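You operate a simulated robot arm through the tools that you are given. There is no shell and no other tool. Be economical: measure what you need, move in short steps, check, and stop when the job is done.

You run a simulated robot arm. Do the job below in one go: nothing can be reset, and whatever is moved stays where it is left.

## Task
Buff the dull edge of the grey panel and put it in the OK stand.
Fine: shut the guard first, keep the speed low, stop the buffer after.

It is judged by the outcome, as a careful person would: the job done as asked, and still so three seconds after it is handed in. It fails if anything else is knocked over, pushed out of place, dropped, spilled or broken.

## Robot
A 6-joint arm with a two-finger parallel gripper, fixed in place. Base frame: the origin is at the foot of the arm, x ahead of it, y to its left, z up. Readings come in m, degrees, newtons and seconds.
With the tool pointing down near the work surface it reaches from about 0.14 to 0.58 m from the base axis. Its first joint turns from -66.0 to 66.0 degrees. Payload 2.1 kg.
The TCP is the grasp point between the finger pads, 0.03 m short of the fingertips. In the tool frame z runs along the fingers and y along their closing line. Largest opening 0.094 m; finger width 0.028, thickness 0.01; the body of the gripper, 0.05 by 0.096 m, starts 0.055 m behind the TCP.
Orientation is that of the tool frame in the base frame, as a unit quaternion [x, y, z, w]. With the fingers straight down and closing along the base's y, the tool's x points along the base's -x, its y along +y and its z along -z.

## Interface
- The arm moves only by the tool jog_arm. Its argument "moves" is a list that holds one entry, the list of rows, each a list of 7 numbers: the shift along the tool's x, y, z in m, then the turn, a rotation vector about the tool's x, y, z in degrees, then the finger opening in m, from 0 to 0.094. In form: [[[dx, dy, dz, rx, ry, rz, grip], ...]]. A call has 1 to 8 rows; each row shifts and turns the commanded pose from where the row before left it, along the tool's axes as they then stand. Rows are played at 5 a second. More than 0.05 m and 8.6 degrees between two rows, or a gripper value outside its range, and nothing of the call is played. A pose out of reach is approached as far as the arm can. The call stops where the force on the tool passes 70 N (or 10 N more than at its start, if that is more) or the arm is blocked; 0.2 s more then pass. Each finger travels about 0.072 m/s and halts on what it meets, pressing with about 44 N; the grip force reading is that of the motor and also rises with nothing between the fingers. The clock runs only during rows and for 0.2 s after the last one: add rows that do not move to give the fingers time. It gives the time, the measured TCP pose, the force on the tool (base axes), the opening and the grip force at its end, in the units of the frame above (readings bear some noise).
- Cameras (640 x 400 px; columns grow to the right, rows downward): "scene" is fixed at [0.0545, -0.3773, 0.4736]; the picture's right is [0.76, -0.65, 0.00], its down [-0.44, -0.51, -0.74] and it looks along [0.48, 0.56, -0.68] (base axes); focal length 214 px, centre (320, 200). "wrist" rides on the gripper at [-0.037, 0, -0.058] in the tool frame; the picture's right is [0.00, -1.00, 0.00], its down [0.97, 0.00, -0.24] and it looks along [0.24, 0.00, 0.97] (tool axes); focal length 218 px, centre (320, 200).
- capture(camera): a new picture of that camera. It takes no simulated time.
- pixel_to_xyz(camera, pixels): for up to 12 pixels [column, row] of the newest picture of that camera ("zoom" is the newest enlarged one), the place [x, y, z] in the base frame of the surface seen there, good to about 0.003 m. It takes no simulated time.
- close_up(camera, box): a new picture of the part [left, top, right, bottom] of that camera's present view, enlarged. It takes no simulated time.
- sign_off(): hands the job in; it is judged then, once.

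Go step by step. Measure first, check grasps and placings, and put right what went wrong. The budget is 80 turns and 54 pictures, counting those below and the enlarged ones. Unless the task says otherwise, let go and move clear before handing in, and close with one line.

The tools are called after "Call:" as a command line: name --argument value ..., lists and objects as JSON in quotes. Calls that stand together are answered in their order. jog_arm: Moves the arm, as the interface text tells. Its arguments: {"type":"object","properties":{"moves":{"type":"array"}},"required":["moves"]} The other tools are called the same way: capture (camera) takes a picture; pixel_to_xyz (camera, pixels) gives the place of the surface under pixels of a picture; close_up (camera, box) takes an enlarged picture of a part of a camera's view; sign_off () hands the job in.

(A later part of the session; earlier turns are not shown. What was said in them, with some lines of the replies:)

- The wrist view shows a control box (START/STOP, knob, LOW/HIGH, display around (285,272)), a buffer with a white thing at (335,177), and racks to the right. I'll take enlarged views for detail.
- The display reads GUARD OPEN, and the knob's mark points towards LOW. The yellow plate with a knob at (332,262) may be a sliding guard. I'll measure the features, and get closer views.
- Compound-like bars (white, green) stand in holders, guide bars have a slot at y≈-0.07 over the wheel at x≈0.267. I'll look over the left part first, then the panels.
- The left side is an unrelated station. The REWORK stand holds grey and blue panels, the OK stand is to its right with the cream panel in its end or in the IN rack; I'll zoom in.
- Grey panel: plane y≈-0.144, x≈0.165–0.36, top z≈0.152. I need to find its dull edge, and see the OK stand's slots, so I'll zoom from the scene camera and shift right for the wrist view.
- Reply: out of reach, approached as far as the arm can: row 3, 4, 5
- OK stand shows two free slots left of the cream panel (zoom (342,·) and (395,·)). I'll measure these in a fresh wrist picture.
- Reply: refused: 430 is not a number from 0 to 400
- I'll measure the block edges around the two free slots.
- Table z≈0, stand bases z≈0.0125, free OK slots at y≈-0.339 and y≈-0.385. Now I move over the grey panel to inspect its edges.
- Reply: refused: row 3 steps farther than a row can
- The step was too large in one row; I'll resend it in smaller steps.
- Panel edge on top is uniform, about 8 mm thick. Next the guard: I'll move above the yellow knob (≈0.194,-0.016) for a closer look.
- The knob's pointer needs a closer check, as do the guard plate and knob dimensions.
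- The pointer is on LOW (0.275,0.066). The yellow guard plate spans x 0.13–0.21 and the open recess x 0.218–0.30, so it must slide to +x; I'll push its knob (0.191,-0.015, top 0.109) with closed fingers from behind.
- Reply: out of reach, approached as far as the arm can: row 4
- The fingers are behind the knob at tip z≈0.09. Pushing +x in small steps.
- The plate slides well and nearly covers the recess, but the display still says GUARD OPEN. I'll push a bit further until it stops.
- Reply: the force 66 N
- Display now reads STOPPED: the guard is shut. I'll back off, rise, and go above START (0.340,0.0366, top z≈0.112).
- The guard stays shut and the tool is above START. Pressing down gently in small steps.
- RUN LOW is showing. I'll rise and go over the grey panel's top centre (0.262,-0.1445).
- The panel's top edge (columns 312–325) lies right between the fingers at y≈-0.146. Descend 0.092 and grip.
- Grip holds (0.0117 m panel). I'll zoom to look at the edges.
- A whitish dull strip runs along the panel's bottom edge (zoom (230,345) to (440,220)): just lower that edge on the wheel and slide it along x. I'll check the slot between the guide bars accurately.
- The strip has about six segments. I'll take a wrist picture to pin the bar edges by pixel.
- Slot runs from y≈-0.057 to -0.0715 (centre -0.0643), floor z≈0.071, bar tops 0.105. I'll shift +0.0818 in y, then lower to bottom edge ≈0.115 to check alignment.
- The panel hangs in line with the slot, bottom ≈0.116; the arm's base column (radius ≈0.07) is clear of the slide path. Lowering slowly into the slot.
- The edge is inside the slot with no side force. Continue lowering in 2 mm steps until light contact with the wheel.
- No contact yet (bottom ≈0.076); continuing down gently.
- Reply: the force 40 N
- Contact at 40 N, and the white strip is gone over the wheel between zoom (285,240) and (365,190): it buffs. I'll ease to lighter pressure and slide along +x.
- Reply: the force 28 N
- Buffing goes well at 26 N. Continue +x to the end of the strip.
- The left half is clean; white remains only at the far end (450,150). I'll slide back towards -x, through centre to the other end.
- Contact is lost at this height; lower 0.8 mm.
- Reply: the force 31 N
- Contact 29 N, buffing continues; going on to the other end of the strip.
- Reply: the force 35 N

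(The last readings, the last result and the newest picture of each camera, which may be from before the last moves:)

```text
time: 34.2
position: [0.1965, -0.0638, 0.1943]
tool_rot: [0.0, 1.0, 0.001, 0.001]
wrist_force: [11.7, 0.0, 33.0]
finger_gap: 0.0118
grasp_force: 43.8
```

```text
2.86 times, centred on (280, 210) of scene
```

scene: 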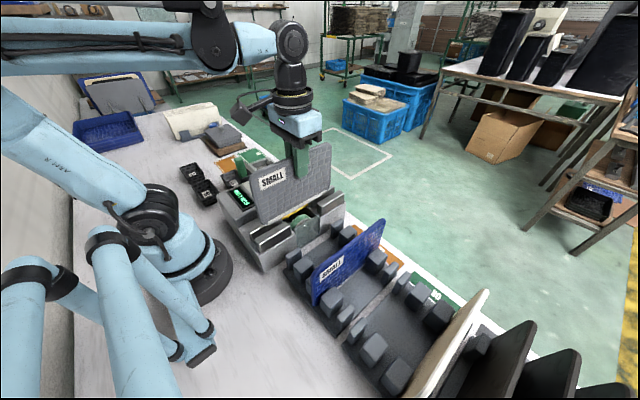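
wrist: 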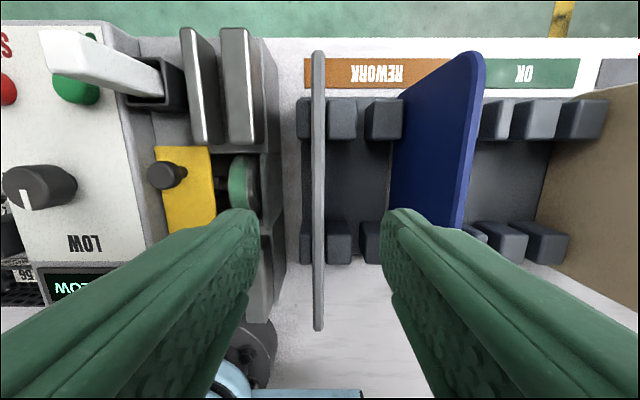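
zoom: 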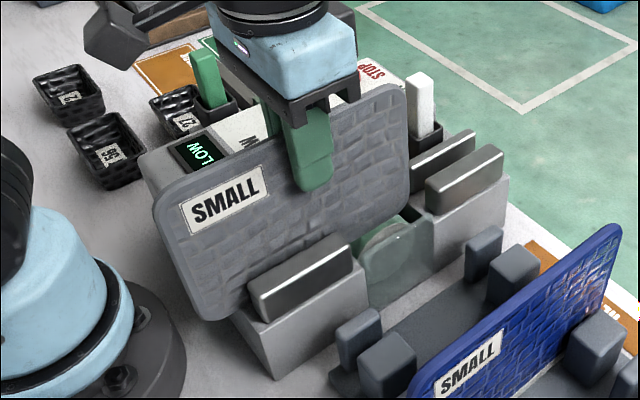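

Still in contact, nothing near the base. A last 0.018 m to finish the strip's end, then up clear.

Call:
jog_arm --moves '[[[0.006, 0, 0, 0, 0, 0, 0.0], [0.006, 0, 0, 0, 0, 0, 0.0], [0.006, 0, 0, 0, 0, 0, 0.0], [0, 0, 0, 0, 0, 0, 0.0]]]'

Call:
jog_arm --moves '[[[0, 0, -0.03, 0, 0, 0, 0.0], [0, 0, -0.04, 0, 0, 0, 0.0], [-0.04, 0, -0.02, 0, 0, 0, 0.0], [-0.04, 0, 0, 0, 0, 0, 0.0], [0, 0, 0, 0, 0, 0, 0.0]]]'

Call:
close_up --camera "scene" --box '[230, 110, 370, 250]'

```text
time: 35.2
position: [0.1795, -0.0644, 0.1941]
tool_rot: [0.001, 1.0, 0.002, 0.002]
wrist_force: [10.6, 0.4, 32.0]
finger_gap: 0.0116
grasp_force: 43.6
```

```text
time: 36.4
position: [0.2604, -0.0655, 0.2838]
tool_rot: [0.0, 1.0, 0.002, 0.0]
wrist_force: [-0.2, 0.0, -1.4]
finger_gap: 0.0118
grasp_force: 43.8
```

```text
2.86 times, centred on (300, 180) of scene
```

zoom: 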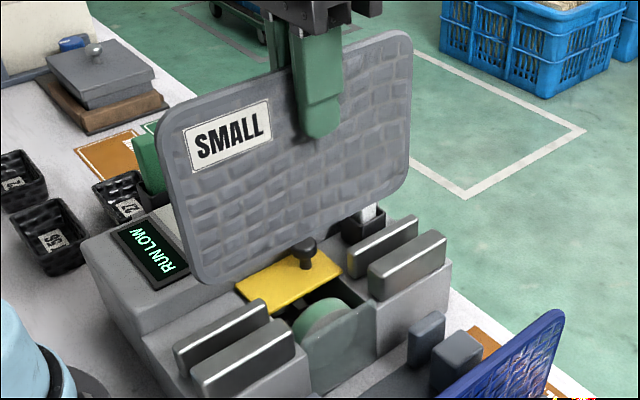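

The whole visible strip is clean now. I'll raise clear of the blue panel (top 0.152) and carry the panel over the first free OK slot (y≈-0.34).

Call:
jog_arm --moves '[[[0, 0, -0.035, 0, 0, 0, 0.0], [0, -0.045, 0, 0, 0, 0, 0.0], [0, -0.045, 0, 0, 0, 0, 0.0], [0, -0.045, 0, 0, 0, 0, 0.0], [0, -0.045, 0, 0, 0, 0, 0.0], [0, -0.045, 0, 0, 0, 0, 0.0], [0, -0.0495, 0, 0, 0, 0, 0.0], [0, 0, 0, 0, 0, 0, 0.0]]]'

Call:
capture --camera "wrist"

Call:
capture --camera "scene"

```text
time: 38.2
position: [0.2583, -0.3384, 0.3174]
tool_rot: [-0.001, 1.0, 0.001, 0.001]
wrist_force: [0.2, -0.5, -0.1]
finger_gap: 0.0116
grasp_force: 44.1
```

```text
14 pictures are left
```

wrist: 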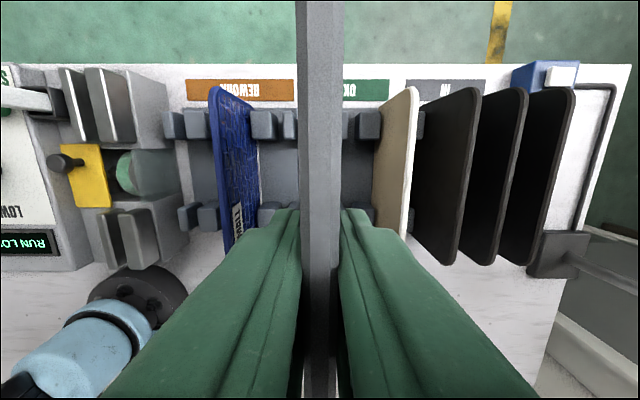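

```text
13 pictures are left
```

scene: 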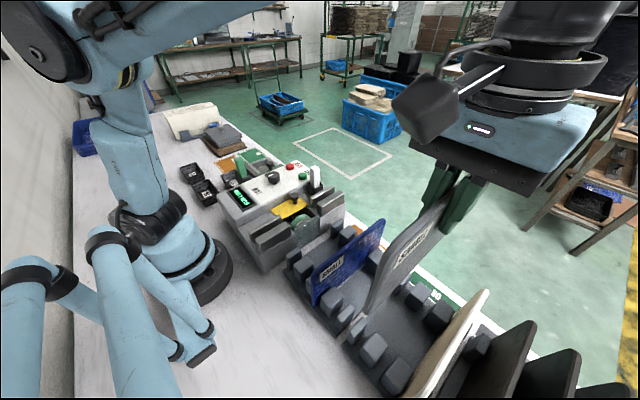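

Panel is over the OK stand. I'll lower until its bottom is ≈0.08, just above the block tops (0.063), and check alignment.

Call:
jog_arm --moves '[[[0, 0, 0.04, 0, 0, 0, 0.0], [0, -0.001, 0.04, 0, 0, 0, 0.0], [0, 0, 0.035, 0, 0, 0, 0.0], [0, 0, 0, 0, 0, 0, 0.0]]]'

Call:
close_up --camera "scene" --box '[310, 240, 450, 400]'

Call:
close_up --camera "wrist" --box '[240, 20, 420, 200]'

Call:
pixel_to_xyz --camera "zoom" --pixels '[[300, 200], [350, 200], [400, 200], [250, 200], [380, 300], [280, 300]]'

```text
time: 39.2
position: [0.2605, -0.3402, 0.2025]
tool_rot: [0.0, 1.0, 0.001, 0.002]
wrist_force: [-0.2, 0.4, -0.2]
finger_gap: 0.0118
grasp_force: 43.9
```

```text
2.50 times, centred on (380, 320) of scene
```

zoom: 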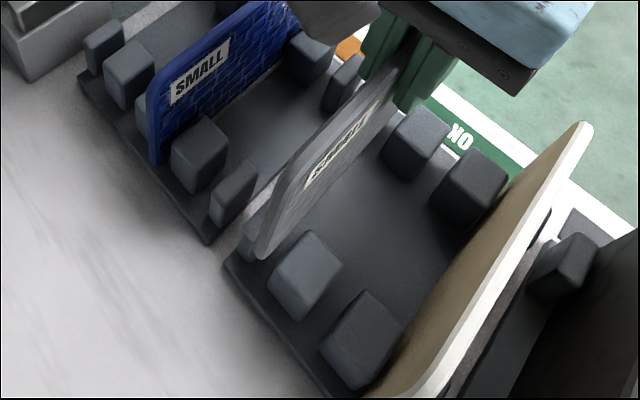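

```text
2.22 times, centred on (330, 110) of wrist
```

zoom: 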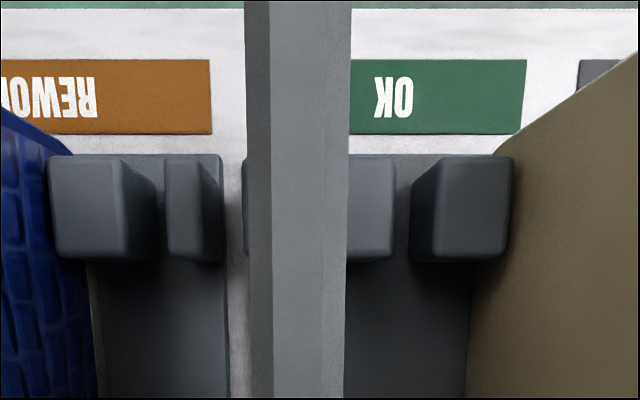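

```text
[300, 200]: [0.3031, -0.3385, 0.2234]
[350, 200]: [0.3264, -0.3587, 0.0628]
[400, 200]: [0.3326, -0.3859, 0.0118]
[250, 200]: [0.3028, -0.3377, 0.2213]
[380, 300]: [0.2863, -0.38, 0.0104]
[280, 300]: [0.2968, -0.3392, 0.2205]
```

The panel sits right between the narrow block and the first wide block (scene zoom (262,245)). Lowering slowly into the slot, watching force.

Call:
jog_arm --moves '[[[0, 0, 0.012, 0, 0, 0, 0.0], [0, 0, 0.004, 0, 0, 0, 0.0], [0, 0, 0.004, 0, 0, 0, 0.0], [0, 0, 0.004, 0, 0, 0, 0.0], [0, 0, 0.004, 0, 0, 0, 0.0], [0, 0, 0, 0, 0, 0, 0.0]]]'

Call:
close_up --camera "scene" --box '[310, 240, 450, 400]'

```text
time: 40.6
position: [0.2599, -0.3405, 0.1749]
tool_rot: [-0.001, 1.0, 0.001, 0.002]
wrist_force: [-0.1, -0.2, -0.5]
finger_gap: 0.0117
grasp_force: 43.6
```

```text
2.50 times, centred on (380, 320) of scene
```

zoom: 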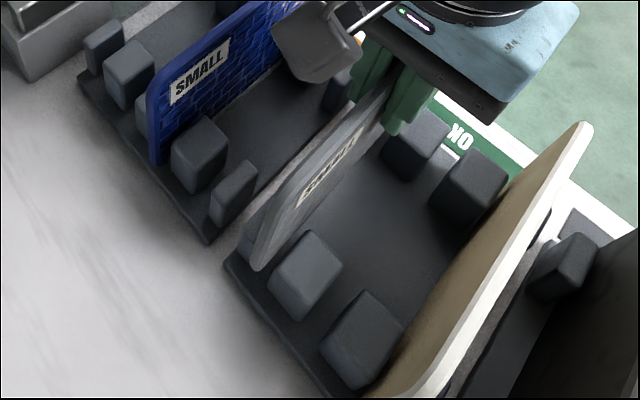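

It has entered the slot with no force. Continue down to near the floor.

Call:
jog_arm --moves '[[[0, 0, 0.01, 0, 0, 0, 0.0], [0, 0, 0.01, 0, 0, 0, 0.0], [0, 0, 0.01, 0, 0, 0, 0.0], [0, 0, 0.006, 0, 0, 0, 0.0], [0, 0, 0.002, 0, 0, 0, 0.0], [0, 0, 0, 0, 0, 0, 0.0]]]'

```text
time: 42.0
position: [0.2603, -0.3393, 0.1374]
tool_rot: [0.0, 1.0, 0.001, 0.002]
wrist_force: [-0.7, 0.7, 0.1]
finger_gap: 0.0118
grasp_force: 43.8
```

Call:
jog_arm --moves '[[[0, 0, 0.001, 0, 0, 0, 0.0], [0, 0, 0.001, 0, 0, 0, 0.0], [0, 0, 0, 0, 0, 0, 0.0]]]'

Call:
close_up --camera "scene" --box '[310, 240, 450, 400]'

```text
time: 42.8
position: [0.2604, -0.3394, 0.1357]
tool_rot: [0.0, 1.0, 0.001, 0.002]
wrist_force: [-0.4, -0.2, -0.7]
finger_gap: 0.0118
grasp_force: 44.1
```

```text
2.50 times, centred on (380, 320) of scene
```

zoom: 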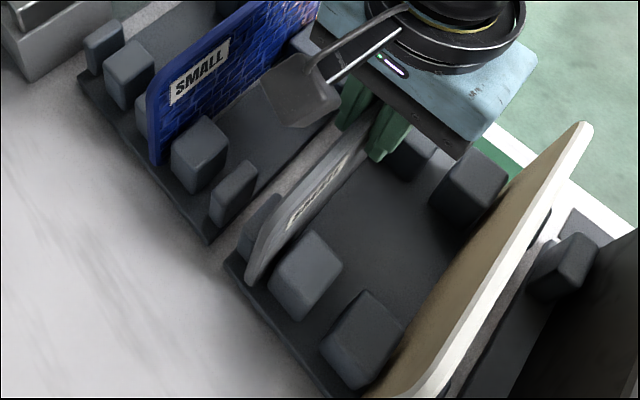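

The panel is all but on the floor of the slot. One more mm or so to touch, then release with a small opening and rise.

Call:
jog_arm --moves '[[[0, 0, 0.001, 0, 0, 0, 0.0], [0, 0, 0.0005, 0, 0, 0, 0.0], [0, 0, 0, 0, 0, 0, 0.0]]]'

Call:
jog_arm --moves '[[[0, 0, 0, 0, 0, 0, 0.03], [0, 0, 0, 0, 0, 0, 0.045], [0, 0, 0, 0, 0, 0, 0.045]]]'

Call:
jog_arm --moves '[[[0, 0, -0.03, 0, 0, 0, 0.045], [0, 0, -0.04, 0, 0, 0, 0.045], [0, 0, -0.04, 0, 0, 0, 0.045], [0, 0, 0, 0, 0, 0, 0.045]]]'

Call:
capture --camera "scene"

```text
time: 43.6
position: [0.2597, -0.3397, 0.1334]
tool_rot: [0.001, 1.0, 0.0, 0.002]
wrist_force: [-0.2, -0.8, -0.8]
finger_gap: 0.0119
grasp_force: 44.1
```

```text
time: 44.4
position: [0.2597, -0.3399, 0.1335]
tool_rot: [-0.001, 1.0, 0.001, 0.002]
wrist_force: [0.2, 0.4, -0.5]
finger_gap: 0.045
grasp_force: 0.1
```

```text
time: 45.4
position: [0.2604, -0.3394, 0.245]
tool_rot: [0.0, 1.0, 0.0, 0.002]
wrist_force: [0.3, 0.5, 1.1]
finger_gap: 0.045
grasp_force: 0.0
```

```text
8 pictures are left
```

scene: 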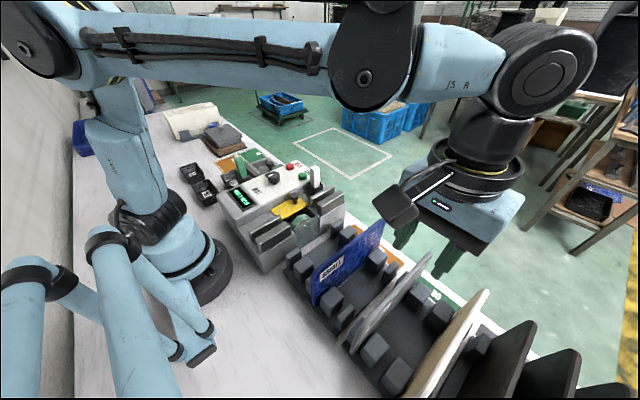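

The panel stands in the OK slot. Now to the STOP button (0.3425,0.098): travel at z≈0.25 with fingers closing.

Call:
jog_arm --moves '[[[0, 0.048, 0, 0, 0, 0, 0.04], [0, 0.048, 0, 0, 0, 0, 0.02], [0, 0.048, 0, 0, 0, 0, 0.0], [0, 0.048, 0, 0, 0, 0, 0.0], [0, 0.048, 0, 0, 0, 0, 0.0], [0, 0.048, 0, 0, 0, 0, 0.0], [0, 0.048, 0, 0, 0, 0, 0.0], [0, 0.048, 0, 0, 0, 0, 0.0]]]'

Call:
jog_arm --moves '[[[-0.02, 0.04, 0, 0, 0, 0, 0.0], [-0.03, 0.0137, 0, 0, 0, 0, 0.0], [-0.032, 0, 0, 0, 0, 0, 0.0], [0, 0, 0.045, 0, 0, 0, 0.0], [0, 0, 0.015, 0, 0, 0, 0.0], [0, 0, 0, 0, 0, 0, 0.0]]]'

```text
time: 47.2
position: [0.2587, 0.0435, 0.2424]
tool_rot: [0.0, 1.0, 0.001, 0.002]
wrist_force: [-0.4, -0.2, 0.1]
finger_gap: 0.0002
grasp_force: 32.6
```

```text
time: 48.6
position: [0.3411, 0.0978, 0.1839]
tool_rot: [0.0, 1.0, 0.0, 0.002]
wrist_force: [-0.3, -0.4, -0.7]
finger_gap: 0.0
grasp_force: 33.3
```

Above STOP; pressing down.

Call:
jog_arm --moves '[[[0, 0, 0.03, 0, 0, 0, 0.0], [0, 0, 0.011, 0, 0, 0, 0.0], [0, 0, 0.004, 0, 0, 0, 0.0], [0, 0, 0.003, 0, 0, 0, 0.0], [0, 0, 0, 0, 0, 0, 0.0]]]'

Call:
close_up --camera "scene" --box '[190, 120, 340, 260]'

```text
time: 49.8
position: [0.3428, 0.0991, 0.1375]
tool_rot: [0.0, 1.0, 0.0, 0.002]
wrist_force: [-0.3, -2.4, 3.1]
finger_gap: 0.0001
grasp_force: 33.1
```

```text
2.86 times, centred on (265, 190) of scene
```

zoom: 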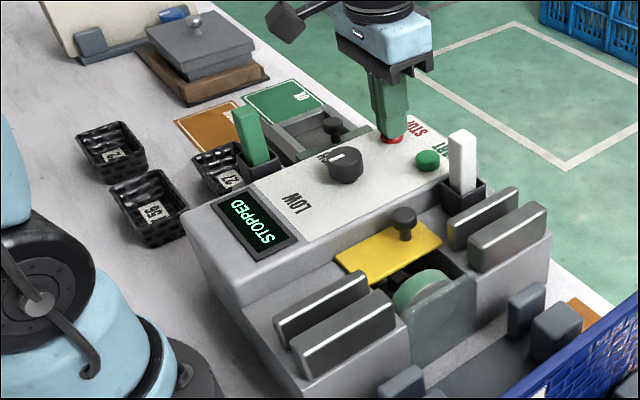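

The display reads STOPPED. I'll rise clear and check the whole scene.

Call:
jog_arm --moves '[[[0, 0, -0.04, 0, 0, 0, 0.0], [0, 0, -0.045, 0, 0, 0, 0.0], [0, 0, -0.045, 0, 0, 0, 0.03], [0, 0, 0, 0, 0, 0, 0.05], [0, 0, 0, 0, 0, 0, 0.05]]]'

Call:
capture --camera "scene"

Call:
close_up --camera "scene" --box '[310, 240, 450, 400]'

```text
time: 51.0
position: [0.3414, 0.0977, 0.2677]
tool_rot: [0.0, 1.0, 0.001, 0.002]
wrist_force: [0.2, -0.3, 1.1]
finger_gap: 0.0498
grasp_force: 0.1
```

```text
6 pictures are left
```

scene: 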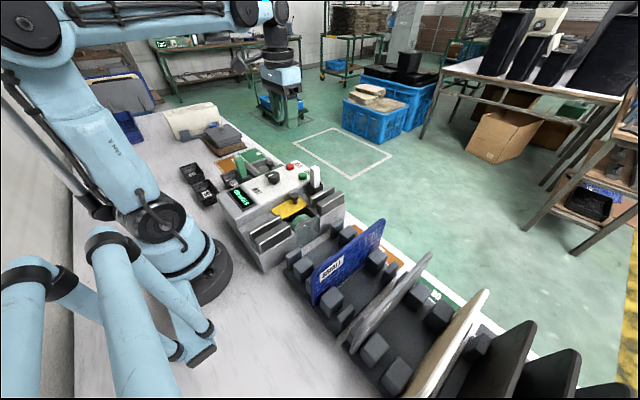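

```text
2.50 times, centred on (380, 320) of scene
```

zoom: 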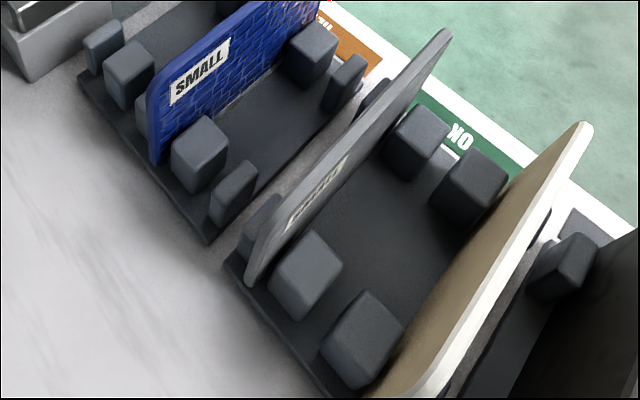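

The grey panel stands in its OK slot, the buffer reads STOPPED with the guard shut, and nothing else has moved. Handing in.

Call:
sign_off

```text
The job is handed in.
```

I buffed the grey panel's dull bottom edge at low speed with the guard shut, put the panel in the OK stand, and stopped the buffer. No dull strip shows on the side the camera could see; I didn't check the far side or the underside.
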